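You operate a simulated robot arm through the tools that you are given. There is no shell and no other tool. Be economical: measure what you need, move in short steps, check, and stop when the job is done.

You are at the controls of a simulated two-armed robot. One attempt, no reset.

JOB
Take the lid off the green pot and lay it down on the top of the press bench. Put one of the wood scraps from the top of the press bench on the bench before the stop fence. Stack the carton that says "dowels" from the top of the press bench on top of the carton marked "plugs". Put the small bottle labelled "thin" from the left lower shelf of the wall bench on the lower shelf of the wall bench and the small bottle labelled "thick" on the left end of the wall bench. The order is free. Set down upright: small bottle.

Only the result counts: the job must be done as asked and must still hold three seconds after the hand-in. Knocking over, shifting, dropping, spilling or breaking anything else fails it. Lids that push on must go on centred and level and be pressed home; caps that screw on are set level and turned clockwise until they are tight.

ROBOT AND FRAMES
Two 6-joint arms with fingered hands on one trunk, on a base that drives. Base frame: it is fixed to the floor where the robot stands at the start and does not move with it; the origin is under the middle of the robot, x ahead of it, y to its left, z up. Units: m, degrees, N and s.
The left shoulder is at the start at [0.07, 0.191, 1.398], the right one opposite. With the tool pointing down near the work surface each hand reaches from about 0.1 to 0.5 m from the robot's upright axis, wherever it stands, measured 20 degrees to its own side. Places, roughly: bench before the stop fence (48x21 cm) [1.7, -0.12, 0.8]; brown carton, white carton, yellow carton [1, 0, 0.75]; green pot (6x6x6 cm) [0.5, 0.1, 0.8]; left end of the wall bench (38x20 cm) [2.86, -1.28, 0.88]; lower shelf of the wall bench [3, -2.4, 0.4]; small bottle [3, -1.75, 0.5]; wood scrap (3x2x2 cm) [0.5, 0.3, 0.8]. Payload 4.7 kg a hand.
Tool frame (each hand has its own): the origin (TCP) lies between the finger pads and is the grasp point; the fingertips stand 0.036 m ahead of it; z points along the fingers, y is the line along which they close. Largest opening 0.12 m; the body of the gripper starts 0.042 m behind the TCP. The gripper is a hand of 5 fingers: y runs from the thumb to the fingers, the wrist lies at [-0.018, -0.113, -0.198] in the tool frame, and closing takes about 1.5 s.
Orientation is that of the tool frame in the base frame, as [roll, pitch, yaw] about the fixed x, y, z axes, in that order (R = Rz(yaw) Ry(pitch) Rx(roll)). With the fingers straight down and the wrist toward the robot, the tool's x, y and z point along [0, 1, 0], [1, 0, 0] and [0, 0, -1] of the base frame.

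CONTROLS
- The arms move only by the tool play_rows. It takes "left_steps", "right_steps" or both (then of equal length, played together; a hand with none holds still); each is one flat list of numbers, 6 for each row, row after row: the turn, a rotation vector about the tool's x, y, z in degrees, then the shift along the tool's x, y, z in m. In form: [ax, ay, az, x, y, z, ax, ay, az, x, y, z, ...]. A call has 1 to 8 rows; each row is the pose to reach, as a shift and turn from the pose commanded when the call began, along the tool's axes at that moment. "left_gripper" and "right_gripper" are, for a hand that has rows, the closure, from 0 (fully open) to 1 (shut), set as the call begins (left out, the last holds). Each row takes 0.2 s and may step no farther than 0.05 m and 8.6 degrees from the row before; otherwise, or with a gripper value out of range, the whole call is refused. Where a pose cannot be reached the arm comes as near as it can. A force on the tool above 40 N (or 10 N above the force at the start of the call, whichever is more), or a blocked arm, ends the call early, and 0.2 s more pass. The fingers move at their own pace (about 0.045 m/s each) and stop on an object; they squeeze with about 27 N. The grip force told is the motor's: it shows also when the fingers shut on nothing. Time passes only in rows, and 0.2 s behind the last, so rows that repeat a pose let the fingers close. The reply holds the time, the measured pose of the TCP, the force on the tool along the base axes, the opening and the grip force, in the units named above and with some noise, with the torque about the TCP (base axes, N m) and any sound that the robot's microphone picked up.
- Cameras (640 x 400 px; columns grow to the right, rows downward): "scene" is now at [0.1263, 0.0057, 1.6016]; the picture's right is [0.08, -1.00, 0.00], its down [-0.78, -0.06, -0.62] and it looks along [0.62, 0.05, -0.78] (base axes); focal length 247 px, centre (320, 200). "left" rides on the left gripper at [-0.072, -0.091, -0.144] in its tool frame; the picture's right is [-0.80, -0.28, 0.52], its down [0.53, -0.73, 0.42] and it looks along [0.27, 0.62, 0.74] (tool axes); focal length 234 px, centre (320, 200). "right" rides on the right gripper at [0.072, -0.091, -0.143] in its tool frame; the picture's right is [-0.80, 0.28, -0.52], its down [-0.53, -0.73, 0.42] and it looks along [-0.27, 0.62, 0.74] (tool axes); focal length 234 px, centre (320, 200).
- grab_frame(camera): a new picture of that camera. No time passes.
- slide_trunk(by): slides the trunk up (or, below 0, down) by that many m; the arms and the scene camera ride with it, the base frame stays. It gives what a move gives, with no picture.
- roll_base(legs): drives the robot by 1 to 6 legs, each [ahead, left, turn to the left] in m, m and degrees, along the robot's own axes; the way and the turn of a leg run together, so that a leg with both is an arc; at most 1.5 m and 180 degrees a leg. The arms and the cameras ride along, it lands a little off, and it stops where it bumps. It gives what a move gives.
- set_fingers(index, middle, ring, little, thumb_bend, thumb_turn, hand): sets how far each is bent, from 0 (flat) to 100 (curled in); at 30 the hand is open as for a grip, at 70 the pads meet at the TCP. One left out holds its place. A second passes; each finger stops where it meets its share of the squeeze, and holds until it gets a number again. A gripper value or a shape takes the hand back. It gives what a move gives, with no picture; readings hold the bend of each and the force on index, middle, ring, little, thumb and palm. thumb_turn goes from beside the hand (0) to across from the fingers (100), as for a grip.
- grasp_type(shape, hand): the hand has 5 fingers and takes this shape, open, in about a second: jaw (thumb against the fingers, like two jaws); tri (thumb and two fingers); tip (a fingertip pinch); poke (one finger out to press); point (the index stretched); flat (the hand flat); cup (the hand cupped); fist (a fist). The gripper value then closes the fingers along that shape, each until it touches; the sizes above hold for jaw. It gives what a move gives, with no picture.
- turn_head(pan, tilt): turns the head with the scene camera to pan (to the left, within 86 degrees either way) and tilt (down, from -29 to 69), counted from straight ahead of the robot. It gives what a move gives.
- probe_pixels(camera, pixels): for up to 12 pixels [column, row] of the newest picture of that camera ("zoom" is the newest enlarged one), the place [x, y, z] in the base frame of the surface seen there, good to about 0.002 m. No time passes.
- enlarge(camera, box): a new picture of the part [left, top, right, bottom] of that camera's present view, enlarged. No time passes.
- close_job(): hands the job in; it is judged then, once.

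Go step by step. Measure first, check grasps and placings, and put right what went wrong. The budget is 110 turns and 88 pictures, counting those below and the enlarged ones. Unless the task says otherwise, let go and move clear before handing in.

The tools are called after "Call:" as a command line: name --argument value ..., lists and objects as JSON in quotes. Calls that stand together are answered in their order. play_rows: Moves the arms, as the interface text tells. Its arguments: {"type":"object","properties":{"left_steps":{"type":"array","items":{"type":"number"}},"left_gripper":{"type":"number"},"right_steps":{"type":"array","items":{"type":"number"}},"right_gripper":{"type":"number"}},"required":[]} The other tools are called the same way: slide_trunk (by) slides the trunk up or down; grasp_type (shape, hand) gives the hand a shape; set_fingers (index, middle, ring, little, thumb_bend, thumb_turn, hand) moves the fingers one by one; roll_base (legs) drives the base; turn_head (pan, tilt) turns the head that bears the scene camera; grab_frame (camera) takes a picture; probe_pixels (camera, pixels) gives the place of the surface under pixels of a picture; enlarge (camera, box) takes an enlarged picture of a part of a camera's view; close_job () hands the job in.

At the start:

```text
clock: 0.0
left_ee_pos: [0.6689, 0.2313, 1.1356]
left_tcp_rot: [180.0, 0.0, 90.0]
left_wrist_force: [0.3, 0.2, 1.3]
left_moment: [0.01, 0.03, 0.01]
left_finger_gap: 0.1197
left_gripper_force: 0.2
left_shape: jaw
left_bend: [30.0, 30.0, 30.0, 30.0, 30.0, 98.0]
left_finger forces: [0.0, 0.1, 0.0, 0.0, 0.0, 0.1]
right_ee_pos: [0.6359, -0.3114, 1.1881]
right_tcp_rot: [180.0, 0.1, 90.0]
right_wrist_force: [0.1, 0.2, 0.0]
right_moment: [0.01, 0.01, 0.02]
right_finger_gap: 0.1197
right_gripper_force: 0.1
right_shape: jaw
right_bend: [30.0, 30.0, 30.0, 30.0, 30.0, 98.0]
right_finger forces: [0.0, 0.0, 0.1, 0.1, 0.0, 0.1]
trunk travel left (down, up): [-0.875, 0.065]
robot x, y, heading: [0.0026, -0.0006, -0.1]
head pan, tilt: [4.3, 51.6]
```

scene: 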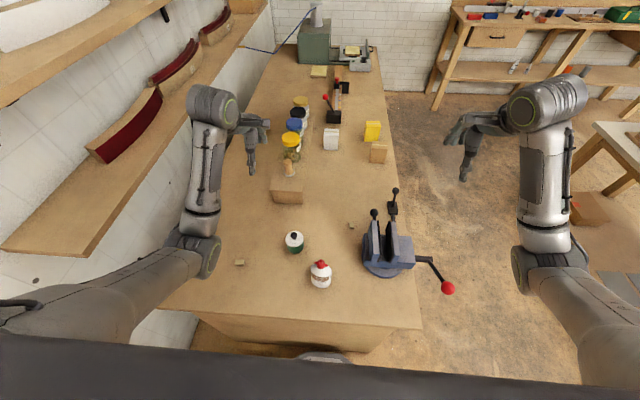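
right: 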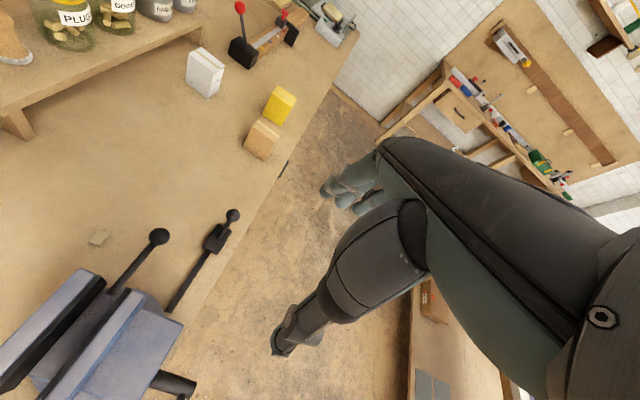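
left: 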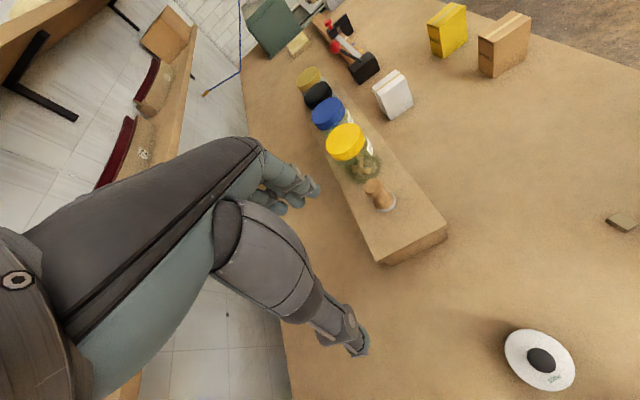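

The scene shows the press bench with the green pot (294,242), wood scraps at (239,262) and (351,225), and cartons at (331,138), (372,130) and (378,152). I'll enlarge to read labels and measure.

Call:
enlarge --camera "scene" --box '[220, 200, 420, 325]'

Call:
probe_pixels --camera "scene" --pixels '[[294, 236], [294, 243], [239, 262], [351, 225], [331, 130], [372, 124], [378, 145], [350, 72], [320, 200], [300, 330], [320, 265], [330, 180]]'

Call:
enlarge --camera "scene" --box '[270, 20, 430, 170]'

Call:
enlarge --camera "right" --box '[160, 30, 320, 170]'

```text
3.20 times, centred on (320, 262) of scene
```

zoom: 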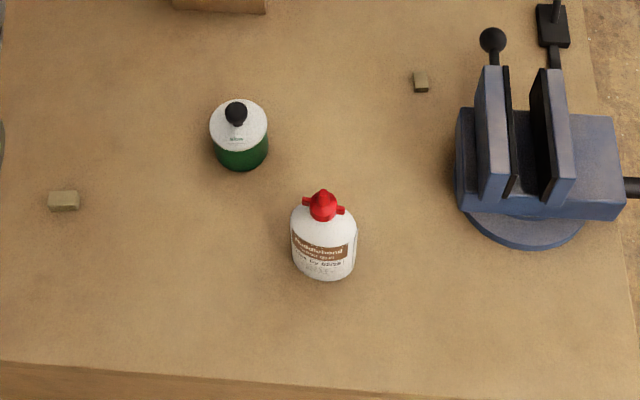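

```text
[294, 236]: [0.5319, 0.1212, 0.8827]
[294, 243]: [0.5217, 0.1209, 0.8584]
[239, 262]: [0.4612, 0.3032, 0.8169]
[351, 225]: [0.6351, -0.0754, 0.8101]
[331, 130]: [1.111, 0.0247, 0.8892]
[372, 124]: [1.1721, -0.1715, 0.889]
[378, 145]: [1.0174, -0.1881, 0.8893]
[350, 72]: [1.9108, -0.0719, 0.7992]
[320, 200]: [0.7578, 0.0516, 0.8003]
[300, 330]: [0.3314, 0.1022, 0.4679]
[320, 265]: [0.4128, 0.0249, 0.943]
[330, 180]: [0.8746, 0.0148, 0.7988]
```

```text
2.67 times, centred on (350, 95) of scene
```

zoom: 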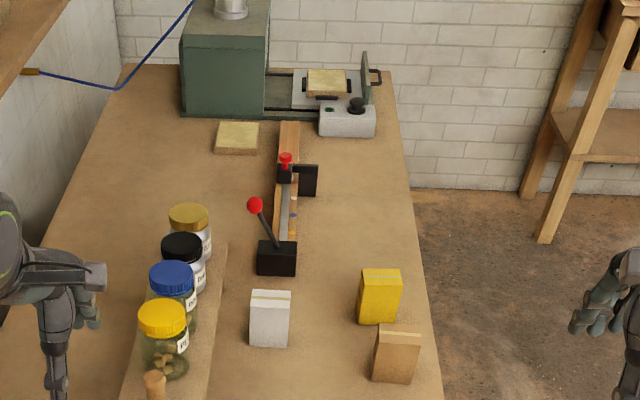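

```text
2.86 times, centred on (240, 100) of right
```

zoom: 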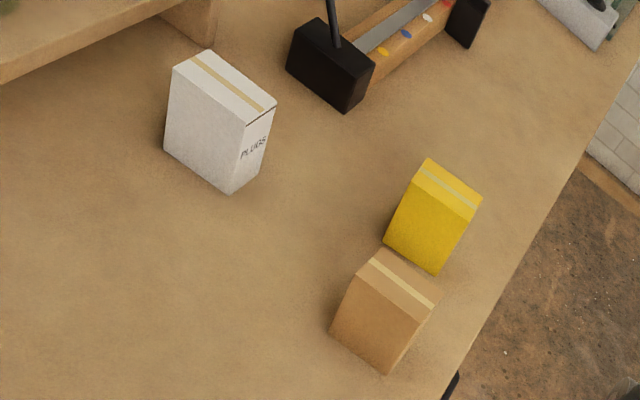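

White carton reads PLUGS; the brown and yellow labels aren't visible yet. I'll look around to the right at the wall bench and the drive path.

Call:
turn_head --pan -35 --tilt 25

Call:
grab_frame --camera "scene"

Call:
turn_head --pan -80 --tilt 50

Call:
grab_frame --camera "scene"

Call:
turn_head --pan 0 --tilt 69

Call:
grab_frame --camera "scene"

```text
clock: 1.1
left_ee_pos: [0.6696, 0.232, 1.1362]
left_tcp_rot: [179.9, 0.0, 90.0]
left_wrist_force: [0.0, 0.3, 0.4]
left_moment: [-0.05, -0.01, -0.03]
left_finger_gap: 0.1196
left_gripper_force: 0.1
left_shape: jaw
left_bend: [30.0, 30.0, 30.0, 30.0, 30.0, 98.0]
left_finger forces: [0.1, 0.1, 0.0, 0.0, 0.0, 0.0]
right_ee_pos: [0.6357, -0.3099, 1.1873]
right_tcp_rot: [-179.9, 0.1, 90.0]
right_wrist_force: [0.5, 0.7, -0.2]
right_moment: [-0.02, 0.02, -0.01]
right_finger_gap: 0.1194
right_gripper_force: 0.0
right_shape: jaw
right_bend: [30.0, 30.0, 30.0, 30.0, 30.0, 98.0]
right_finger forces: [0.0, 0.0, 0.0, 0.0, 0.1, 0.1]
trunk travel left (down, up): [-0.875, 0.065]
robot x, y, heading: [-0.0005, -0.0002, -0.1]
head pan, tilt: [-35.0, 25.0]
```

```text
81 pictures are left
```

scene: 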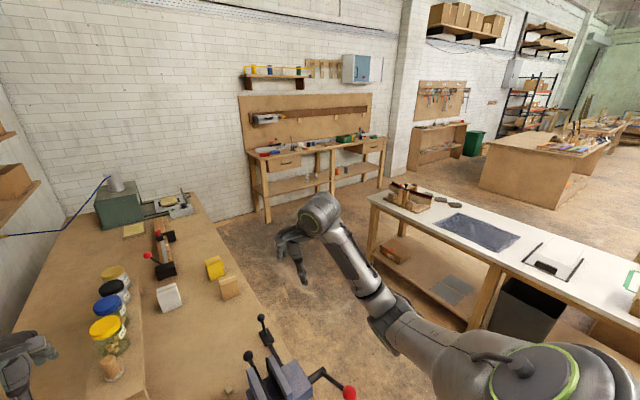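

```text
clock: 2.2
left_ee_pos: [0.6692, 0.2309, 1.1368]
left_tcp_rot: [179.9, 0.1, 89.9]
left_wrist_force: [0.1, 0.2, 0.8]
left_moment: [-0.01, 0.01, 0.02]
left_finger_gap: 0.1199
left_gripper_force: 0.0
left_shape: jaw
left_bend: [30.0, 30.0, 30.0, 30.0, 30.0, 98.0]
left_finger forces: [0.1, 0.0, 0.0, 0.1, 0.0, 0.0]
right_ee_pos: [0.6362, -0.3122, 1.1888]
right_tcp_rot: [180.0, 0.1, 90.0]
right_wrist_force: [0.2, -0.5, 0.1]
right_moment: [-0.02, 0.02, 0.0]
right_finger_gap: 0.1196
right_gripper_force: 0.0
right_shape: jaw
right_bend: [30.0, 30.0, 30.0, 30.0, 30.0, 98.0]
right_finger forces: [0.0, 0.1, 0.1, 0.0, 0.0, 0.0]
trunk travel left (down, up): [-0.875, 0.065]
robot x, y, heading: [-0.0044, 0.0002, 0.0]
head pan, tilt: [-80.0, 50.0]
```

```text
80 pictures are left
```

scene: 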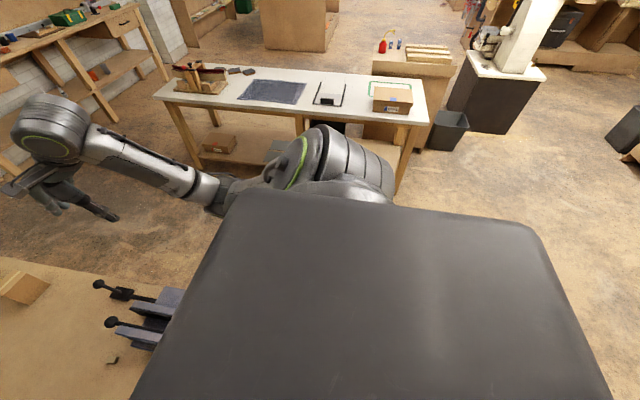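

```text
clock: 3.7
left_ee_pos: [0.6694, 0.2313, 1.1358]
left_tcp_rot: [180.0, 0.0, 90.0]
left_wrist_force: [-0.4, 0.2, 0.2]
left_moment: [-0.03, 0.0, 0.0]
left_finger_gap: 0.1198
left_gripper_force: 0.0
left_shape: jaw
left_bend: [30.0, 30.0, 30.0, 30.0, 30.0, 98.0]
left_finger forces: [0.0, 0.0, 0.1, 0.0, 0.0, 0.1]
right_ee_pos: [0.6365, -0.3113, 1.1878]
right_tcp_rot: [-180.0, 0.1, 90.1]
right_wrist_force: [-0.1, 0.1, 0.8]
right_moment: [0.02, 0.0, 0.0]
right_finger_gap: 0.1194
right_gripper_force: 0.0
right_shape: jaw
right_bend: [30.0, 30.0, 30.0, 30.0, 30.0, 98.0]
right_finger forces: [0.1, 0.1, 0.0, 0.0, 0.0, 0.0]
trunk travel left (down, up): [-0.875, 0.065]
robot x, y, heading: [-0.0015, -0.0011, -0.1]
head pan, tilt: [0.0, 68.8]
```

```text
79 pictures are left
```

scene: 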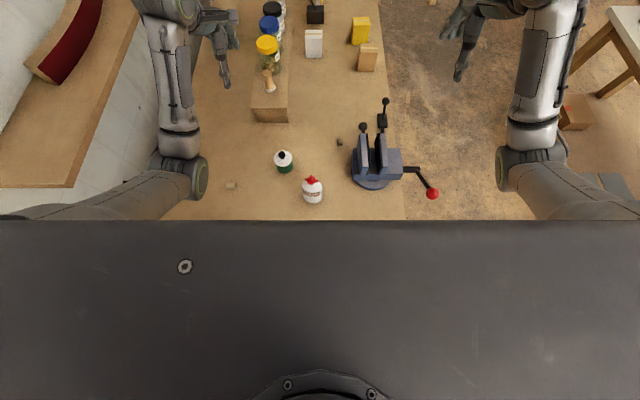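

The pot knob is at about (0.53, 0.12, 0.88). I'll bring the left hand above it for a close look, and measure the aisle.

Call:
play_rows --left_steps '[0, 0, 0, -0.022, -0.028, 0.01, 0, 0, 0, -0.044, -0.056, 0.02, 0, 0, 0, -0.066, -0.084, 0.03, 0, 0, 0, -0.088, -0.112, 0.05, 0, 0, 0, -0.11, -0.139, 0.07]'

Call:
grab_frame --camera "left"

Call:
turn_head --pan 0 --tilt 58

Call:
grab_frame --camera "scene"

```text
clock: 4.9
left_ee_pos: [0.5577, 0.2312, 1.0743]
left_tcp_rot: [176.5, -12.6, 93.9]
left_wrist_force: [0.6, 1.5, 0.2]
left_moment: [-0.06, -0.02, 0.03]
left_finger_gap: 0.1197
left_gripper_force: 0.1
left_shape: jaw
left_bend: [30.0, 30.0, 30.0, 30.0, 30.0, 98.0]
left_finger forces: [0.0, 0.1, 0.1, 0.0, 0.1, 0.0]
left hand out of reach, approached as far as the arm can: row 5
right_ee_pos: [0.6354, -0.3076, 1.189]
right_tcp_rot: [-180.0, 0.3, 90.0]
right_wrist_force: [0.3, 0.9, 0.4]
right_moment: [-0.04, 0.0, -0.02]
right_finger_gap: 0.1195
right_gripper_force: 0.0
right_shape: jaw
right_bend: [30.0, 30.0, 30.0, 30.0, 30.0, 98.0]
right_finger forces: [0.0, 0.1, 0.0, 0.0, 0.0, 0.1]
trunk travel left (down, up): [-0.875, 0.065]
robot x, y, heading: [-0.0023, -0.0032, -0.1]
head pan, tilt: [0.0, 68.8]
stopped in row 5 (left hand): the arm was blocked; the commanded pose is now the measured one
```

```text
78 pictures are left
```

left: 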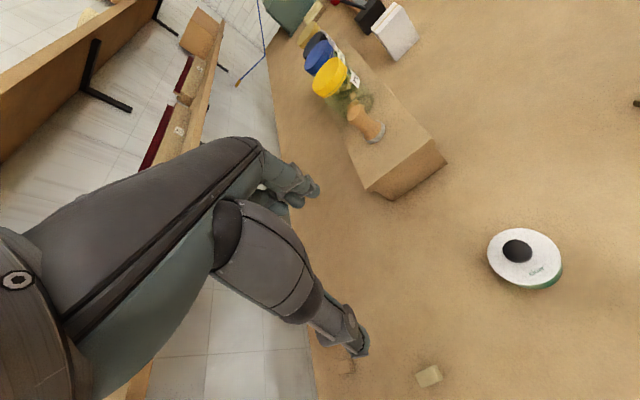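

```text
clock: 5.7
left_ee_pos: [0.5589, 0.2266, 1.0736]
left_tcp_rot: [176.5, -12.7, 93.9]
left_wrist_force: [-0.6, 0.4, 0.3]
left_moment: [-0.01, 0.0, 0.01]
left_finger_gap: 0.1199
left_gripper_force: 0.1
left_shape: jaw
left_bend: [30.0, 30.0, 30.0, 30.0, 30.0, 98.0]
left_finger forces: [0.0, 0.1, 0.0, 0.0, 0.0, 0.1]
right_ee_pos: [0.6363, -0.3134, 1.1865]
right_tcp_rot: [-180.0, 0.0, 90.0]
right_wrist_force: [-0.7, 0.7, -0.3]
right_moment: [0.0, -0.01, 0.01]
right_finger_gap: 0.1197
right_gripper_force: 0.1
right_shape: jaw
right_bend: [30.0, 30.0, 30.0, 30.0, 30.0, 98.0]
right_finger forces: [0.0, 0.0, 0.1, 0.1, 0.0, 0.0]
trunk travel left (down, up): [-0.875, 0.065]
robot x, y, heading: [-0.0016, 0.0004, 0.0]
head pan, tilt: [0.0, 58.0]
```

```text
77 pictures are left
```

scene: 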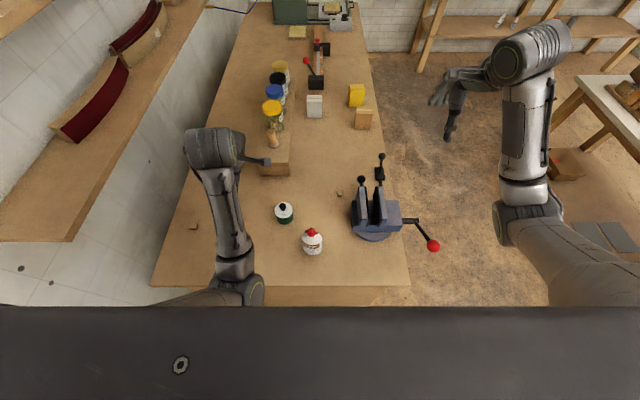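

The left arm ran into a fold/joint limit at that height and tilted by about 12.7°. I'll shift the base a little right (pot more to the left arm's side), lower the hand and restore its orientation.

Call:
roll_base --legs '[[0, -0.08, 0]]'

Call:
play_rows --left_steps '[1.7, -6.3, 1.9, -0.01, -0.002, 0.045, 3.5, -12.7, 3.9, -0.02, -0.004, 0.09]'

```text
clock: 6.7
left_ee_pos: [0.5591, 0.1506, 1.0732]
left_tcp_rot: [176.5, -12.6, 93.8]
left_wrist_force: [0.2, 0.2, 0.5]
left_moment: [0.0, -0.03, -0.01]
left_finger_gap: 0.1199
left_gripper_force: 0.2
left_shape: jaw
left_bend: [30.0, 30.0, 30.0, 30.0, 30.0, 98.0]
left_finger forces: [0.0, 0.1, 0.0, 0.0, 0.0, 0.0]
right_ee_pos: [0.6363, -0.3879, 1.1881]
right_tcp_rot: [180.0, 0.3, 90.0]
right_wrist_force: [0.3, 0.2, 0.7]
right_moment: [-0.03, 0.0, 0.02]
right_finger_gap: 0.1195
right_gripper_force: 0.0
right_shape: jaw
right_bend: [30.0, 30.0, 30.0, 30.0, 30.0, 98.0]
right_finger forces: [0.1, 0.0, 0.1, 0.0, 0.1, 0.1]
trunk travel left (down, up): [-0.875, 0.065]
robot x, y, heading: [0.0018, -0.0792, 0.0]
head pan, tilt: [0.0, 58.0]
```

```text
clock: 7.3
left_ee_pos: [0.562, 0.1482, 0.9793]
left_tcp_rot: [-179.5, 0.0, 89.6]
left_wrist_force: [-0.6, 0.7, 0.8]
left_moment: [-0.04, 0.01, 0.01]
left_finger_gap: 0.1197
left_gripper_force: 0.1
left_shape: jaw
left_bend: [30.0, 30.0, 30.0, 30.0, 30.0, 98.0]
left_finger forces: [0.1, 0.1, 0.0, 0.1, 0.1, 0.1]
right_ee_pos: [0.636, -0.3869, 1.1874]
right_tcp_rot: [-180.0, 0.2, 90.1]
right_wrist_force: [0.7, -0.5, 0.2]
right_moment: [0.01, -0.03, 0.01]
right_finger_gap: 0.1194
right_gripper_force: 0.1
right_shape: jaw
right_bend: [30.0, 30.0, 30.0, 30.0, 30.0, 98.0]
right_finger forces: [0.1, 0.0, 0.1, 0.0, 0.0, 0.0]
trunk travel left (down, up): [-0.875, 0.065]
robot x, y, heading: [-0.0031, -0.0791, 0.1]
head pan, tilt: [0.0, 58.0]
```

Orientation is upright again at (0.562, 0.148, 0.979). Now a picture from the left camera to measure the lid, with the hand set to fingertip pinch.

Call:
grasp_type --hand "left" --shape "tip"

Call:
grab_frame --camera "left"

Call:
grab_frame --camera "scene"

```text
clock: 8.2
left_ee_pos: [0.5617, 0.1453, 0.9805]
left_tcp_rot: [-179.5, -0.1, 89.6]
left_wrist_force: [0.2, -0.4, -0.3]
left_moment: [-0.02, 0.01, 0.0]
left_finger_gap: 0.1199
left_gripper_force: 0.0
left_shape: tip
left_bend: [30.0, 98.0, 99.0, 99.0, 30.0, 98.0]
left_finger forces: [0.0, 0.1, 0.0, 0.1, 0.0, 0.0]
right_ee_pos: [0.6368, -0.3899, 1.1885]
right_tcp_rot: [-179.9, 0.0, 90.0]
right_wrist_force: [-0.6, 0.2, 0.0]
right_moment: [-0.04, 0.01, 0.02]
right_finger_gap: 0.1198
right_gripper_force: 0.1
right_shape: jaw
right_bend: [30.0, 30.0, 30.0, 30.0, 30.0, 98.0]
right_finger forces: [0.0, 0.0, 0.1, 0.1, 0.0, 0.1]
trunk travel left (down, up): [-0.875, 0.065]
robot x, y, heading: [0.0021, -0.0817, 0.1]
head pan, tilt: [0.0, 58.0]
```

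```text
76 pictures are left
```

left: 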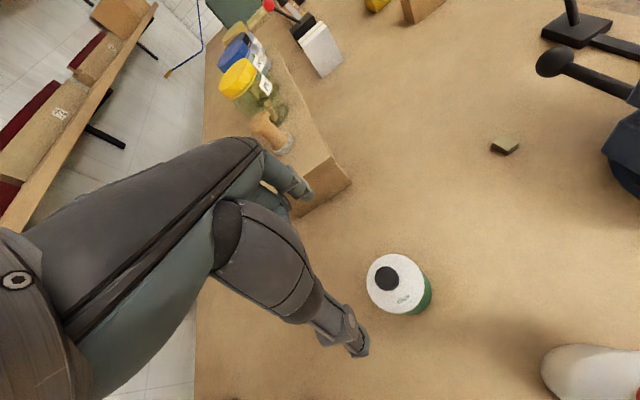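

```text
75 pictures are left
```

scene: 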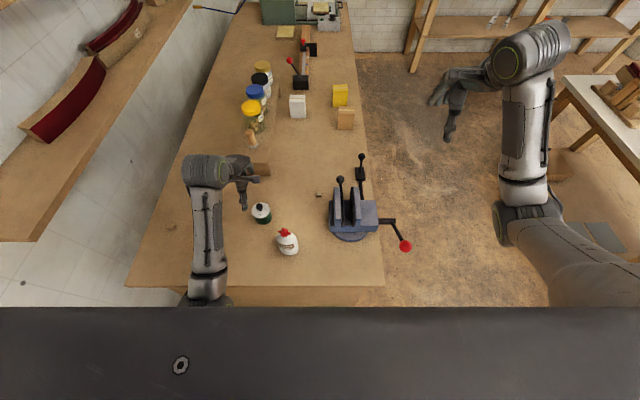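

Call:
enlarge --camera "left" --box '[340, 230, 460, 330]'

Call:
probe_pixels --camera "left" --pixels '[[387, 279], [375, 279], [399, 280], [387, 268], [387, 290], [372, 285], [423, 285], [405, 300], [423, 305], [385, 259]]'

Call:
enlarge --camera "scene" --box '[220, 150, 320, 270]'

```text
4.00 times, centred on (400, 280) of left
```

zoom: 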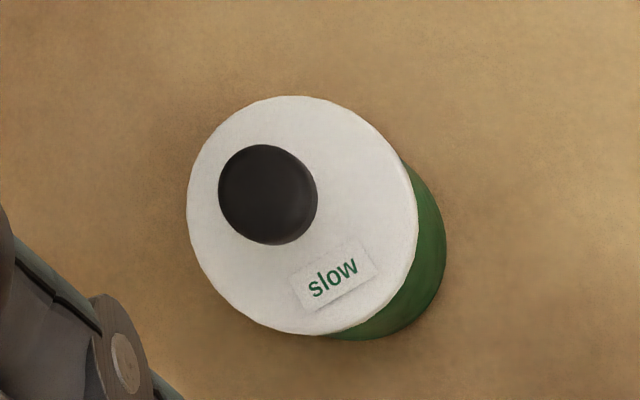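

```text
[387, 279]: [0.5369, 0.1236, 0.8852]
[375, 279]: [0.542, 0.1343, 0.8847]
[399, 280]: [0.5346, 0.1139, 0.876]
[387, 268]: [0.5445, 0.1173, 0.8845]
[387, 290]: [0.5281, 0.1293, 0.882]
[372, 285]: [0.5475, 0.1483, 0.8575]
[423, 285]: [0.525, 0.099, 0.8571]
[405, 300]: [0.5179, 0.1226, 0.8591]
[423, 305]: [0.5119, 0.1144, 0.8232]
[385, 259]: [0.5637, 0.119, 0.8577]
```

```text
3.33 times, centred on (270, 210) of scene
```

zoom: 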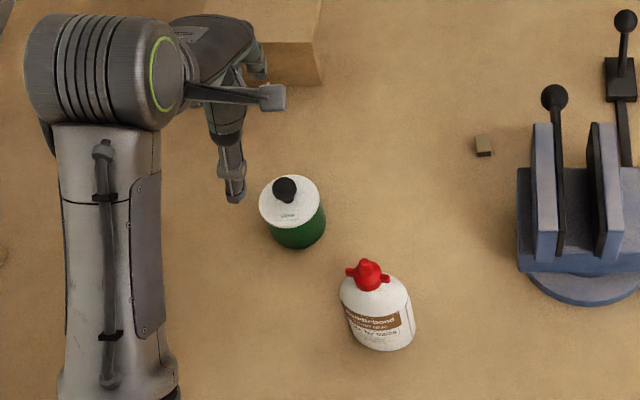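

Knob centre ≈ (0.537, 0.123), top 0.885, lid plate 0.858. I'll hover above it and close the pinch in the air once to see where the tips meet.

Call:
play_rows --left_steps '[0, 0, 0, -0.023, -0.025, 0.03, 0, 0, 0, -0.023, -0.025, 0.03, 0, 0, 0, -0.023, -0.025, 0.03, 0, 0, 0, -0.023, -0.025, 0.03, 0, 0, 0, -0.023, -0.025, 0.03, 0, 0, 0, -0.023, -0.025, 0.03, 0, 0, 0, -0.023, -0.025, 0.03, 0, 0, 0, -0.023, -0.025, 0.03]' --left_gripper 0.85

Call:
grab_frame --camera "left"

Call:
probe_pixels --camera "left" --pixels '[[310, 241], [310, 230], [310, 250], [315, 260], [305, 215], [320, 265]]'

```text
clock: 10.0
left_ee_pos: [0.5404, 0.1245, 0.9496]
left_tcp_rot: [-179.4, 0.0, 89.6]
left_wrist_force: [-0.2, -0.3, -0.1]
left_moment: [0.01, 0.01, -0.03]
left_finger_gap: 0.0184
left_gripper_force: 0.1
left_shape: tip
left_bend: [72.0, 98.0, 99.0, 99.0, 74.0, 100.0]
left_finger forces: [0.0, 0.0, 0.0, 0.0, 0.0, 0.0]
right_ee_pos: [0.6371, -0.3895, 1.187]
right_tcp_rot: [-180.0, 0.1, 90.0]
right_wrist_force: [0.7, -0.3, -0.5]
right_moment: [0.04, 0.05, -0.02]
right_finger_gap: 0.1195
right_gripper_force: 0.1
right_shape: jaw
right_bend: [30.0, 30.0, 30.0, 30.0, 30.0, 98.0]
right_finger forces: [0.0, 0.1, 0.1, 0.0, 0.0, 0.1]
trunk travel left (down, up): [-0.875, 0.065]
robot x, y, heading: [-0.0035, -0.0836, 0.1]
head pan, tilt: [0.0, 58.0]
```

```text
72 pictures are left
```

left: 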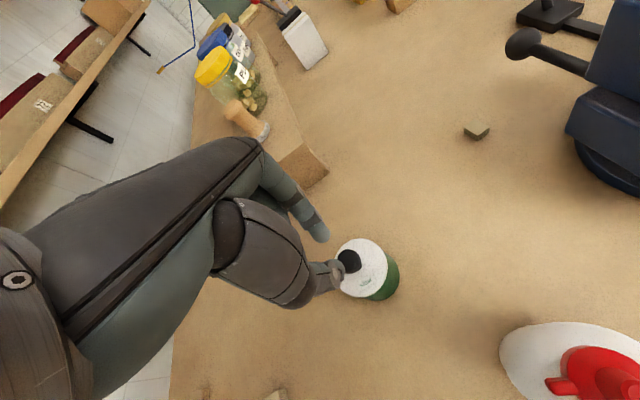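

```text
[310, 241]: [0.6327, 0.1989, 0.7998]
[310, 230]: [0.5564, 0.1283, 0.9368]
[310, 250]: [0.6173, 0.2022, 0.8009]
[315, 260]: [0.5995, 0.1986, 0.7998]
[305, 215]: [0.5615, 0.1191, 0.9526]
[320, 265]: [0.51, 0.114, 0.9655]
```

Call:
probe_pixels --camera "left" --pixels '[[318, 238], [322, 241], [312, 238], [337, 266], [334, 282], [340, 286], [343, 275]]'

Call:
enlarge --camera "left" --box '[270, 190, 410, 310]'

```text
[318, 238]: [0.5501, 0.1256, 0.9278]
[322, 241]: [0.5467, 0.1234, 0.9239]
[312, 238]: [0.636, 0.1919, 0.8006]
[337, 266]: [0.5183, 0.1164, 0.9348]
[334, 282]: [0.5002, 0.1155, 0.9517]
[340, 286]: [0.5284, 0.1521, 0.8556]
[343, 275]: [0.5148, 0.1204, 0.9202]
```

```text
3.33 times, centred on (340, 250) of left
```

zoom: 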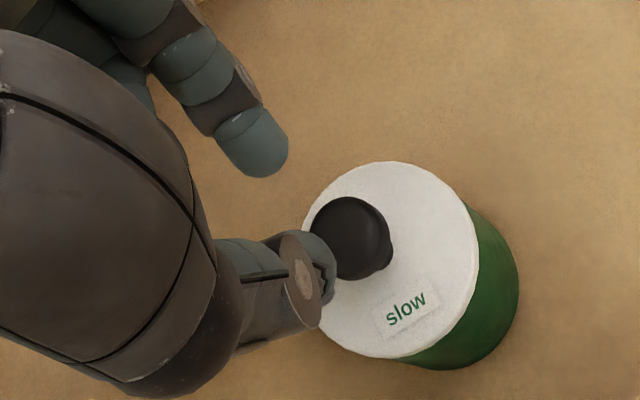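

Tips meet about 0.03 below the TCP. I'll half open, descend to TCP z≈0.894 and close on the knob.

Call:
play_rows --left_steps '[0, 0, 0, 0, 0, 0, 0, 0, 0, 0, 0, 0, 0, 0, 0, 0, 0, 0, 0, 0, 0, 0, 0, 0.03, 0, 0, 0, 0, 0, 0.055, 0, 0, 0, 0, 0, 0.055]' --left_gripper 0.55

Call:
play_rows --left_steps '[0, 0, 0, 0, 0, 0, 0, 0, 0, 0, 0, 0, 0, 0, 0, 0, 0, 0, 0, 0, 0, 0, 0, 0, 0, 0, 0, 0, 0, 0, 0, 0, 0, 0, 0, 0]' --left_gripper 1

Call:
enlarge --camera "left" --box '[230, 170, 430, 330]'

```text
clock: 11.4
left_ee_pos: [0.5387, 0.1236, 0.8949]
left_tcp_rot: [-179.5, 0.0, 89.6]
left_wrist_force: [-0.1, -0.6, 0.8]
left_moment: [-0.03, 0.01, -0.02]
left_finger_gap: 0.0534
left_gripper_force: 0.0
left_shape: tip
left_bend: [73.0, 98.0, 99.0, 99.0, 72.0, 100.0]
left_finger forces: [0.1, 0.1, 0.1, 0.0, 0.0, 0.1]
right_ee_pos: [0.6369, -0.3889, 1.188]
right_tcp_rot: [-180.0, 0.1, 90.0]
right_wrist_force: [-0.3, -0.2, 0.7]
right_moment: [0.0, 0.01, 0.0]
right_finger_gap: 0.1195
right_gripper_force: 0.1
right_shape: jaw
right_bend: [30.0, 30.0, 30.0, 30.0, 30.0, 98.0]
right_finger forces: [0.0, 0.0, 0.0, 0.0, 0.1, 0.0]
trunk travel left (down, up): [-0.875, 0.065]
robot x, y, heading: [0.0011, -0.079, -0.1]
head pan, tilt: [0.0, 58.0]
```

```text
clock: 12.8
left_ee_pos: [0.5384, 0.1241, 0.8959]
left_tcp_rot: [-179.4, -0.1, 89.7]
left_wrist_force: [-2.2, -0.2, -0.4]
left_moment: [-0.02, 0.09, 0.01]
left_finger_gap: 0.0213
left_gripper_force: 27.0
left_shape: tip
left_bend: [74.0, 100.0, 100.0, 100.0, 75.0, 100.0]
left_finger forces: [25.4, 0.1, 0.0, 0.0, 27.6, 0.0]
right_ee_pos: [0.6355, -0.3885, 1.1876]
right_tcp_rot: [-180.0, 0.0, 90.0]
right_wrist_force: [-0.3, -0.4, 0.8]
right_moment: [-0.02, 0.02, -0.01]
right_finger_gap: 0.1197
right_gripper_force: 0.1
right_shape: jaw
right_bend: [30.0, 30.0, 30.0, 30.0, 30.0, 98.0]
right_finger forces: [0.0, 0.0, 0.1, 0.0, 0.1, 0.0]
trunk travel left (down, up): [-0.875, 0.065]
robot x, y, heading: [0.0012, -0.0801, 0.2]
head pan, tilt: [0.0, 58.0]
heard: snap
```

```text
2.50 times, centred on (330, 250) of left
```

zoom: 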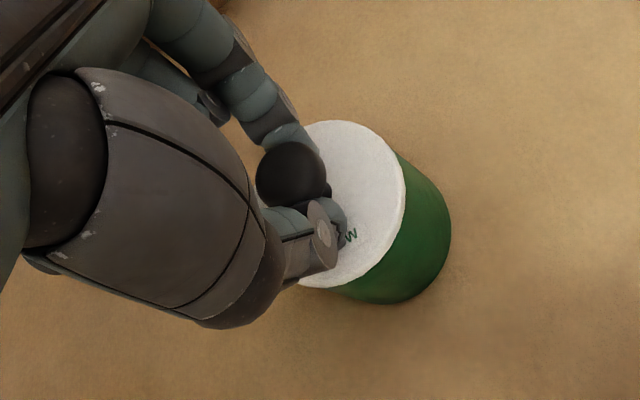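

The knob is held (gap 0.021, 27 N), and a snap was heard, perhaps the push-on lid popping. I'll lift straight up gently.

Call:
play_rows --left_steps '[0, 0, 0, 0, 0, -0.006, 0, 0, 0, 0, 0, -0.012, 0, 0, 0, 0, 0, -0.02, 0, 0, 0, 0, 0, -0.035, 0, 0, 0, 0, 0, -0.05]'

Call:
grab_frame --camera "left"

Call:
grab_frame --camera "scene"

```text
clock: 14.0
left_ee_pos: [0.5364, 0.125, 0.9484]
left_tcp_rot: [-179.5, 0.0, 89.6]
left_wrist_force: [-0.8, -1.2, -0.8]
left_moment: [0.01, -0.02, 0.0]
left_finger_gap: 0.0211
left_gripper_force: 27.3
left_shape: tip
left_bend: [74.0, 100.0, 100.0, 100.0, 75.0, 100.0]
left_finger forces: [27.4, 0.0, 0.0, 0.0, 26.1, 0.0]
right_ee_pos: [0.6364, -0.3897, 1.1881]
right_tcp_rot: [-180.0, 0.1, 90.0]
right_wrist_force: [-0.2, -0.4, -0.2]
right_moment: [0.02, 0.01, 0.0]
right_finger_gap: 0.1197
right_gripper_force: 0.1
right_shape: jaw
right_bend: [30.0, 30.0, 30.0, 30.0, 30.0, 98.0]
right_finger forces: [0.1, 0.0, 0.0, 0.0, 0.1, 0.0]
trunk travel left (down, up): [-0.875, 0.065]
robot x, y, heading: [0.0037, -0.0813, 0.0]
head pan, tilt: [0.0, 58.0]
```

```text
69 pictures are left
```

left: 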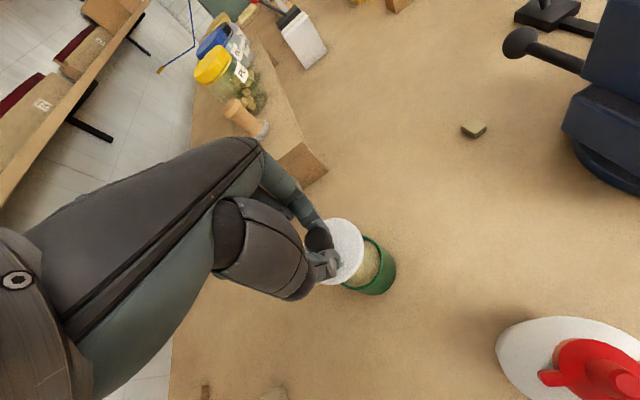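

```text
68 pictures are left
```

scene: 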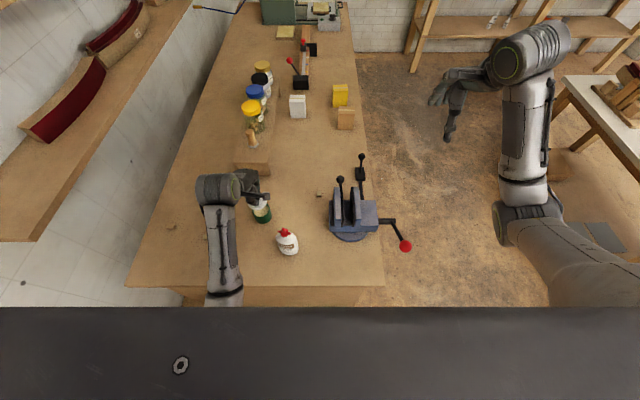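

Lid is off and held clear of the pot. I'll carry it to the free spot at about (0.55, 0.225) and lower to just above the bench.

Call:
play_rows --left_steps '[0, 0, 0, 0.033, 0.004, 0, 0, 0, 0, 0.066, 0.008, 0, 0, 0, 0, 0.1, 0.013, 0, 0, 0, 0, 0.1, 0.013, 0.03, 0, 0, 0, 0.1, 0.013, 0.06, 0, 0, 0, 0.1, 0.013, 0.075]'

Call:
grab_frame --camera "left"

Call:
enlarge --camera "left" --box '[270, 190, 390, 300]'

```text
clock: 15.4
left_ee_pos: [0.5501, 0.2259, 0.8696]
left_tcp_rot: [-179.5, -0.1, 89.6]
left_wrist_force: [0.2, 0.4, -0.4]
left_moment: [0.0, -0.02, 0.0]
left_finger_gap: 0.0212
left_gripper_force: 27.0
left_shape: tip
left_bend: [74.0, 100.0, 100.0, 100.0, 75.0, 100.0]
left_finger forces: [27.9, 0.0, 0.0, 0.0, 26.3, 0.0]
right_ee_pos: [0.6375, -0.3886, 1.1882]
right_tcp_rot: [-179.9, 0.1, 90.0]
right_wrist_force: [0.6, -1.3, -0.4]
right_moment: [-0.01, 0.02, 0.0]
right_finger_gap: 0.1199
right_gripper_force: 0.2
right_shape: jaw
right_bend: [30.0, 30.0, 30.0, 30.0, 30.0, 98.0]
right_finger forces: [0.1, 0.0, 0.0, 0.1, 0.0, 0.1]
trunk travel left (down, up): [-0.875, 0.065]
robot x, y, heading: [0.0016, -0.0814, -0.1]
head pan, tilt: [0.0, 58.0]
```

```text
67 pictures are left
```

left: 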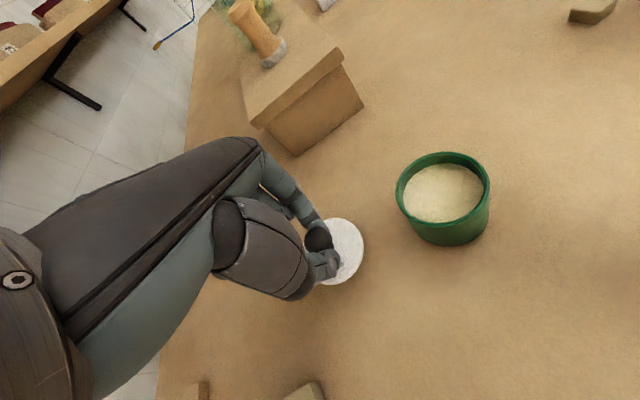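

```text
3.64 times, centred on (330, 245) of left
```

zoom: 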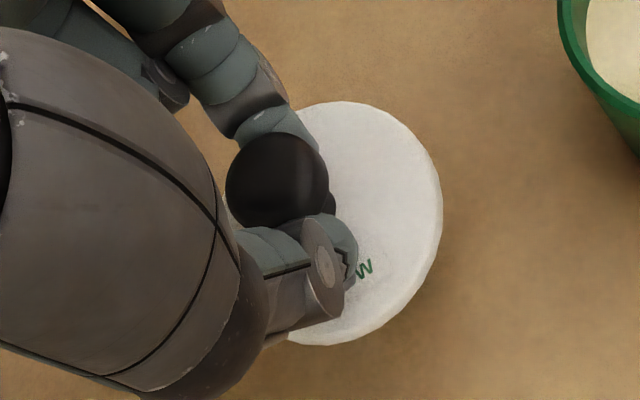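

The lid hangs level at z≈0.833; the bench is empty below it. Lowering in small steps until contact.

Call:
play_rows --left_steps '[0, 0, 0, 0, 0, 0.006, 0, 0, 0, 0, 0, 0.012, 0, 0, 0, 0, 0, 0.015, 0, 0, 0, 0, 0, 0.018]'

Call:
play_rows --left_steps '[0, 0, 0, 0, 0, 0.002, 0, 0, 0, 0, 0, 0.004]'

Call:
enlarge --camera "left" --box '[270, 190, 390, 300]'

Call:
probe_pixels --camera "zoom" --pixels '[[400, 200], [420, 280], [360, 130], [345, 325], [500, 330]]'

```text
clock: 16.4
left_ee_pos: [0.547, 0.2267, 0.8538]
left_tcp_rot: [-179.4, -0.2, 89.6]
left_wrist_force: [0.2, 0.1, -0.1]
left_moment: [-0.02, 0.0, 0.01]
left_finger_gap: 0.0211
left_gripper_force: 27.2
left_shape: tip
left_bend: [74.0, 100.0, 100.0, 100.0, 75.0, 100.0]
left_finger forces: [28.0, 0.0, 0.0, 0.0, 26.2, 0.1]
right_ee_pos: [0.6362, -0.3895, 1.187]
right_tcp_rot: [179.9, 0.1, 90.0]
right_wrist_force: [0.4, 0.3, -0.6]
right_moment: [0.04, -0.03, 0.01]
right_finger_gap: 0.1197
right_gripper_force: 0.0
right_shape: jaw
right_bend: [30.0, 30.0, 30.0, 30.0, 30.0, 98.0]
right_finger forces: [0.0, 0.0, 0.1, 0.0, 0.0, 0.0]
trunk travel left (down, up): [-0.875, 0.065]
robot x, y, heading: [-0.0007, -0.0836, -0.2]
head pan, tilt: [0.0, 58.0]
```

```text
clock: 17.0
left_ee_pos: [0.548, 0.2269, 0.8498]
left_tcp_rot: [-179.4, -0.1, 89.7]
left_wrist_force: [0.4, -0.5, 0.1]
left_moment: [-0.01, -0.01, 0.01]
left_finger_gap: 0.0211
left_gripper_force: 26.7
left_shape: tip
left_bend: [74.0, 100.0, 100.0, 100.0, 75.0, 100.0]
left_finger forces: [28.0, 0.1, 0.1, 0.0, 26.4, 0.0]
right_ee_pos: [0.6359, -0.3876, 1.1871]
right_tcp_rot: [180.0, 0.1, 90.0]
right_wrist_force: [-0.5, 0.2, -0.1]
right_moment: [0.01, 0.04, 0.0]
right_finger_gap: 0.1196
right_gripper_force: 0.0
right_shape: jaw
right_bend: [30.0, 30.0, 30.0, 30.0, 30.0, 98.0]
right_finger forces: [0.1, 0.0, 0.0, 0.1, 0.1, 0.1]
trunk travel left (down, up): [-0.875, 0.065]
robot x, y, heading: [-0.0009, -0.0755, -0.1]
head pan, tilt: [0.0, 58.0]
```

```text
3.64 times, centred on (330, 245) of left
```

zoom: 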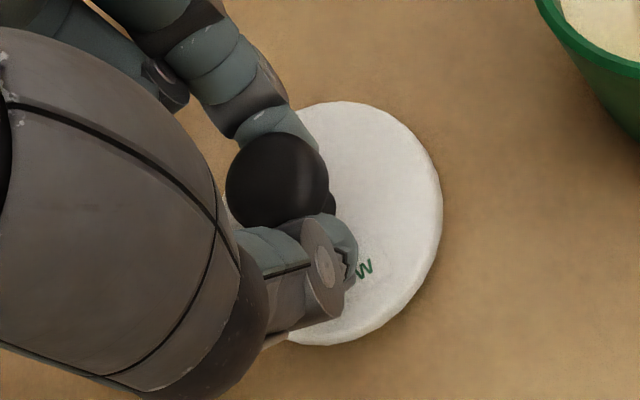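

```text
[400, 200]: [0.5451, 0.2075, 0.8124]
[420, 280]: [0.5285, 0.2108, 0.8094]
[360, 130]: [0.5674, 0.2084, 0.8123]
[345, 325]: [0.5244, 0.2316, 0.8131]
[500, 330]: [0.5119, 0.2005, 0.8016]
```

Lid top is at z≈0.8125, still no contact force. Continue down in 2 mm steps.

Call:
play_rows --left_steps '[0, 0, 0, 0, 0, 0.0015, 0, 0, 0, 0, 0, 0.003, 0, 0, 0, 0, 0, 0.0045, 0, 0, 0, 0, 0, 0.0045]'

```text
clock: 18.0
left_ee_pos: [0.5474, 0.2272, 0.8471]
left_tcp_rot: [-179.6, -0.1, 89.6]
left_wrist_force: [0.5, 0.4, 4.6]
left_moment: [-0.04, -0.07, 0.03]
left_finger_gap: 0.021
left_gripper_force: 27.0
left_shape: tip
left_bend: [74.0, 100.0, 100.0, 100.0, 75.0, 100.0]
left_finger forces: [32.2, 0.1, 0.0, 0.1, 30.3, 0.0]
right_ee_pos: [0.6358, -0.3906, 1.1881]
right_tcp_rot: [-179.9, 0.1, 90.0]
right_wrist_force: [0.7, 0.4, 0.0]
right_moment: [0.01, -0.01, 0.01]
right_finger_gap: 0.1193
right_gripper_force: 0.1
right_shape: jaw
right_bend: [30.0, 30.0, 30.0, 30.0, 30.0, 98.0]
right_finger forces: [0.0, 0.1, 0.0, 0.0, 0.0, 0.0]
trunk travel left (down, up): [-0.875, 0.065]
robot x, y, heading: [-0.0027, -0.0785, -0.0]
head pan, tilt: [0.0, 58.0]
```

Contact (4.6 N): the lid rests on the bench. Open and rise.

Call:
play_rows --left_steps '[0, 0, 0, 0, 0, 0, 0, 0, 0, 0, 0, 0, 0, 0, 0, 0, 0, 0, 0, 0, 0, 0, 0, 0, 0, 0, 0, 0, 0, -0.03, 0, 0, 0, 0, 0, -0.07, 0, 0, 0, 0, 0, -0.1]' --left_gripper 0.55

Call:
grab_frame --camera "left"

```text
clock: 19.6
left_ee_pos: [0.5488, 0.2281, 0.9459]
left_tcp_rot: [-179.5, -0.1, 89.6]
left_wrist_force: [0.6, 0.4, 0.5]
left_moment: [0.04, 0.0, -0.03]
left_finger_gap: 0.0538
left_gripper_force: 0.1
left_shape: tip
left_bend: [73.0, 98.0, 99.0, 99.0, 72.0, 100.0]
left_finger forces: [0.1, 0.0, 0.1, 0.0, 0.0, 0.1]
right_ee_pos: [0.6346, -0.3883, 1.1874]
right_tcp_rot: [-180.0, 0.0, 90.0]
right_wrist_force: [-0.3, 0.0, -0.1]
right_moment: [0.02, -0.02, 0.0]
right_finger_gap: 0.1196
right_gripper_force: 0.0
right_shape: jaw
right_bend: [30.0, 30.0, 30.0, 30.0, 30.0, 98.0]
right_finger forces: [0.0, 0.1, 0.0, 0.0, 0.0, 0.0]
trunk travel left (down, up): [-0.875, 0.065]
robot x, y, heading: [0.0008, -0.0802, 0.1]
head pan, tilt: [0.0, 58.0]
```

```text
64 pictures are left
```

left: 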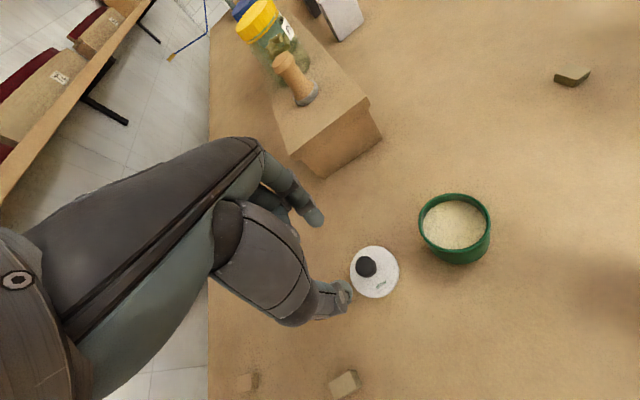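

The lid lies flat on the bench. Two scraps appear at (344,384) and (247,383); probing them.

Call:
probe_pixels --camera "left" --pixels '[[344, 382], [334, 380], [354, 378], [350, 388], [247, 383], [572, 75], [338, 392]]'

Call:
enlarge --camera "left" --box '[220, 330, 380, 400]'

```text
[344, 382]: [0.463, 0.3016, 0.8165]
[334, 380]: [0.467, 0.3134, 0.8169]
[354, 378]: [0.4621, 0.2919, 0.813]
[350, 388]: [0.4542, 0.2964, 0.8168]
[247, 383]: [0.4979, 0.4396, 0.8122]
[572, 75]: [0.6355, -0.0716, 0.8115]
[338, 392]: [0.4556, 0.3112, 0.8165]
```

```text
4.00 times, centred on (300, 365) of left
```

zoom: 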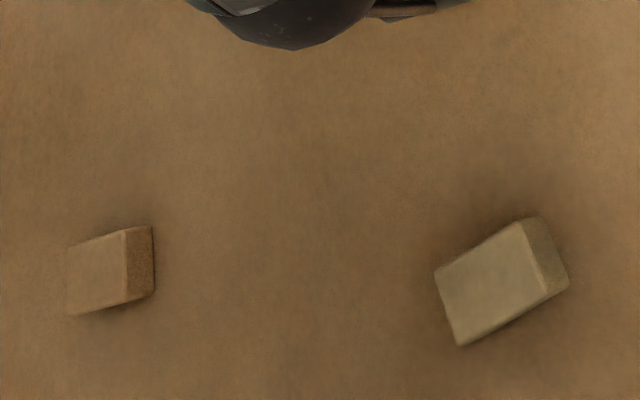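

Scrap centre ≈ (0.462, 0.304), top 0.817, 2 cm along x. Moving over it, descending with the half-open pinch and gripping.

Call:
play_rows --left_steps '[0, 0, 0, 0.026, -0.028, 0, 0, 0, 0, 0.052, -0.056, 0, 0, 0, 0, 0.078, -0.084, 0.02, 0, 0, 0, 0.078, -0.084, 0.06, 0, 0, 0, 0.078, -0.084, 0.085]'

Call:
grab_frame --camera "left"

```text
clock: 20.8
left_ee_pos: [0.4633, 0.3027, 0.8611]
left_tcp_rot: [-179.5, -0.2, 89.6]
left_wrist_force: [-0.2, 0.1, 0.2]
left_moment: [0.04, -0.06, 0.01]
left_finger_gap: 0.0534
left_gripper_force: 0.1
left_shape: tip
left_bend: [73.0, 98.0, 99.0, 99.0, 72.0, 100.0]
left_finger forces: [0.0, 0.0, 0.0, 0.0, 0.0, 0.0]
right_ee_pos: [0.6362, -0.3894, 1.1874]
right_tcp_rot: [180.0, 0.0, 89.9]
right_wrist_force: [0.4, -0.2, 0.0]
right_moment: [0.02, 0.05, 0.01]
right_finger_gap: 0.1196
right_gripper_force: 0.0
right_shape: jaw
right_bend: [30.0, 30.0, 30.0, 30.0, 30.0, 98.0]
right_finger forces: [0.0, 0.0, 0.0, 0.1, 0.0, 0.0]
trunk travel left (down, up): [-0.875, 0.065]
robot x, y, heading: [0.0036, -0.0806, -0.1]
head pan, tilt: [0.0, 58.0]
```

```text
62 pictures are left
```

left: 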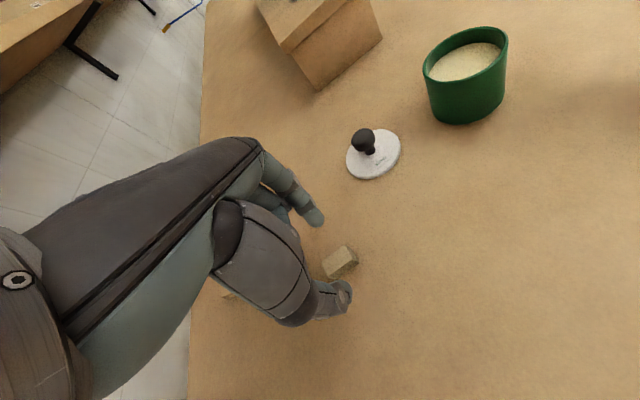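

The scrap (340,262) sits between the tips. Descend and close.

Call:
play_rows --left_steps '[0, 0, 0, 0.002, 0, 0.013, 0, 0, 0, 0.002, 0, 0.027]'

Call:
play_rows --left_steps '[0, 0, 0, 0, 0, 0, 0, 0, 0, 0, 0, 0, 0, 0, 0, 0, 0, 0, 0, 0, 0, 0, 0, 0, 0, 0, 0, 0, 0, 0, 0, 0, 0, 0, 0, 0, 0, 0, 0, 0, 0, -0.03, 0, 0, 0, 0, 0, -0.06]' --left_gripper 1

Call:
grab_frame --camera "left"

```text
clock: 21.4
left_ee_pos: [0.4628, 0.3051, 0.8361]
left_tcp_rot: [179.9, -0.3, 89.5]
left_wrist_force: [0.9, 1.6, 17.5]
left_moment: [-0.02, -0.31, 0.05]
left_finger_gap: 0.0542
left_gripper_force: 0.1
left_shape: tip
left_bend: [74.0, 98.0, 99.0, 99.0, 72.0, 100.0]
left_finger forces: [12.1, 0.0, 0.0, 0.1, 5.5, 0.0]
right_ee_pos: [0.6352, -0.3898, 1.1891]
right_tcp_rot: [179.8, -0.1, 90.0]
right_wrist_force: [-0.8, -0.7, 0.5]
right_moment: [-0.03, -0.01, 0.03]
right_finger_gap: 0.1197
right_gripper_force: 0.1
right_shape: jaw
right_bend: [30.0, 30.0, 30.0, 30.0, 30.0, 98.0]
right_finger forces: [0.1, 0.0, 0.1, 0.0, 0.0, 0.1]
trunk travel left (down, up): [-0.875, 0.065]
robot x, y, heading: [0.0037, -0.079, -0.0]
head pan, tilt: [0.0, 58.0]
```

```text
clock: 23.2
left_ee_pos: [0.4621, 0.3063, 0.8944]
left_tcp_rot: [-179.4, -0.2, 89.6]
left_wrist_force: [0.6, 0.0, 0.5]
left_moment: [0.03, 0.01, 0.04]
left_finger_gap: 0.0276
left_gripper_force: 27.0
left_shape: tip
left_bend: [74.0, 100.0, 100.0, 100.0, 79.0, 100.0]
left_finger forces: [19.6, 0.0, 0.1, 0.0, 19.5, 0.0]
right_ee_pos: [0.6362, -0.3894, 1.1883]
right_tcp_rot: [179.9, 0.1, 90.0]
right_wrist_force: [-0.7, -0.2, 0.0]
right_moment: [0.02, 0.03, -0.02]
right_finger_gap: 0.1196
right_gripper_force: 0.0
right_shape: jaw
right_bend: [30.0, 30.0, 30.0, 30.0, 30.0, 98.0]
right_finger forces: [0.0, 0.1, 0.0, 0.0, 0.1, 0.0]
trunk travel left (down, up): [-0.875, 0.065]
robot x, y, heading: [0.0021, -0.0781, -0.1]
head pan, tilt: [0.0, 58.0]
```

```text
61 pictures are left
```

left: 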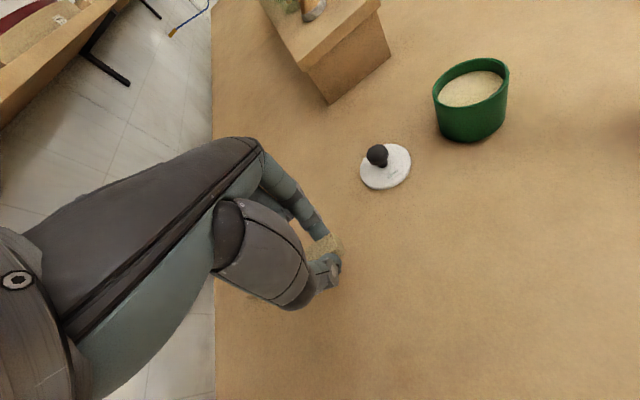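

Scrap is held (gap 0.028). I'll back away from the bench 0.45 m, then survey the aisle between the press bench and the white table.

Call:
roll_base --legs '[[-0.45, 0, 0]]'

Call:
turn_head --pan -25 --tilt 38

Call:
grab_frame --camera "scene"

```text
clock: 25.3
left_ee_pos: [0.1879, 0.2737, 0.897]
left_tcp_rot: [-179.7, 0.0, 86.9]
left_wrist_force: [-1.1, 0.2, 0.2]
left_moment: [-0.06, -0.03, 0.01]
left_finger_gap: 0.0274
left_gripper_force: 26.9
left_shape: tip
left_bend: [74.0, 100.0, 100.0, 100.0, 79.0, 100.0]
left_finger forces: [19.8, 0.0, 0.0, 0.1, 19.7, 0.0]
right_ee_pos: [0.3275, -0.4286, 1.1919]
right_tcp_rot: [179.6, 0.2, 87.5]
right_wrist_force: [-0.3, 0.0, 0.8]
right_moment: [-0.04, -0.03, -0.01]
right_finger_gap: 0.1197
right_gripper_force: 0.1
right_shape: jaw
right_bend: [30.0, 30.0, 30.0, 30.0, 30.0, 98.0]
right_finger forces: [0.1, 0.0, 0.0, 0.1, 0.0, 0.0]
trunk travel left (down, up): [-0.875, 0.065]
robot x, y, heading: [-0.289, -0.0948, -2.8]
head pan, tilt: [0.0, 58.0]
stopped in leg 1: the robot was blocked; the commanded pose is now the measured one
```

```text
clock: 26.2
left_ee_pos: [0.1929, 0.2708, 0.8959]
left_tcp_rot: [-179.5, -0.2, 86.9]
left_wrist_force: [-0.2, 0.7, -0.3]
left_moment: [0.03, 0.02, 0.0]
left_finger_gap: 0.0275
left_gripper_force: 27.1
left_shape: tip
left_bend: [74.0, 100.0, 100.0, 100.0, 79.0, 100.0]
left_finger forces: [19.7, 0.1, 0.0, 0.0, 19.7, 0.1]
right_ee_pos: [0.3313, -0.4339, 1.1879]
right_tcp_rot: [179.9, 0.1, 87.4]
right_wrist_force: [0.3, 0.4, 0.0]
right_moment: [-0.04, -0.02, -0.01]
right_finger_gap: 0.1198
right_gripper_force: 0.0
right_shape: jaw
right_bend: [30.0, 30.0, 30.0, 30.0, 30.0, 98.0]
right_finger forces: [0.0, 0.1, 0.0, 0.1, 0.1, 0.0]
trunk travel left (down, up): [-0.875, 0.065]
robot x, y, heading: [-0.2887, -0.0934, -2.6]
head pan, tilt: [-25.0, 38.0]
```

```text
60 pictures are left
```

scene: 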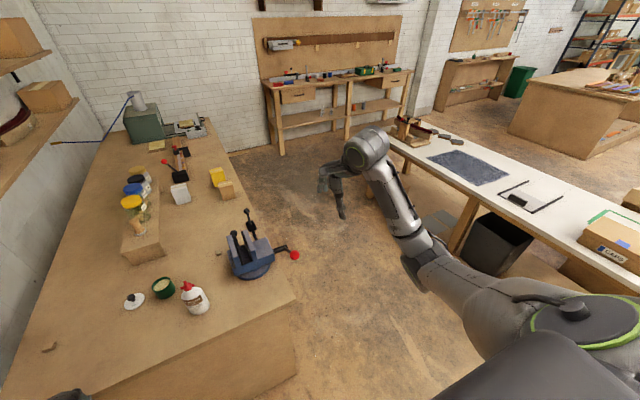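

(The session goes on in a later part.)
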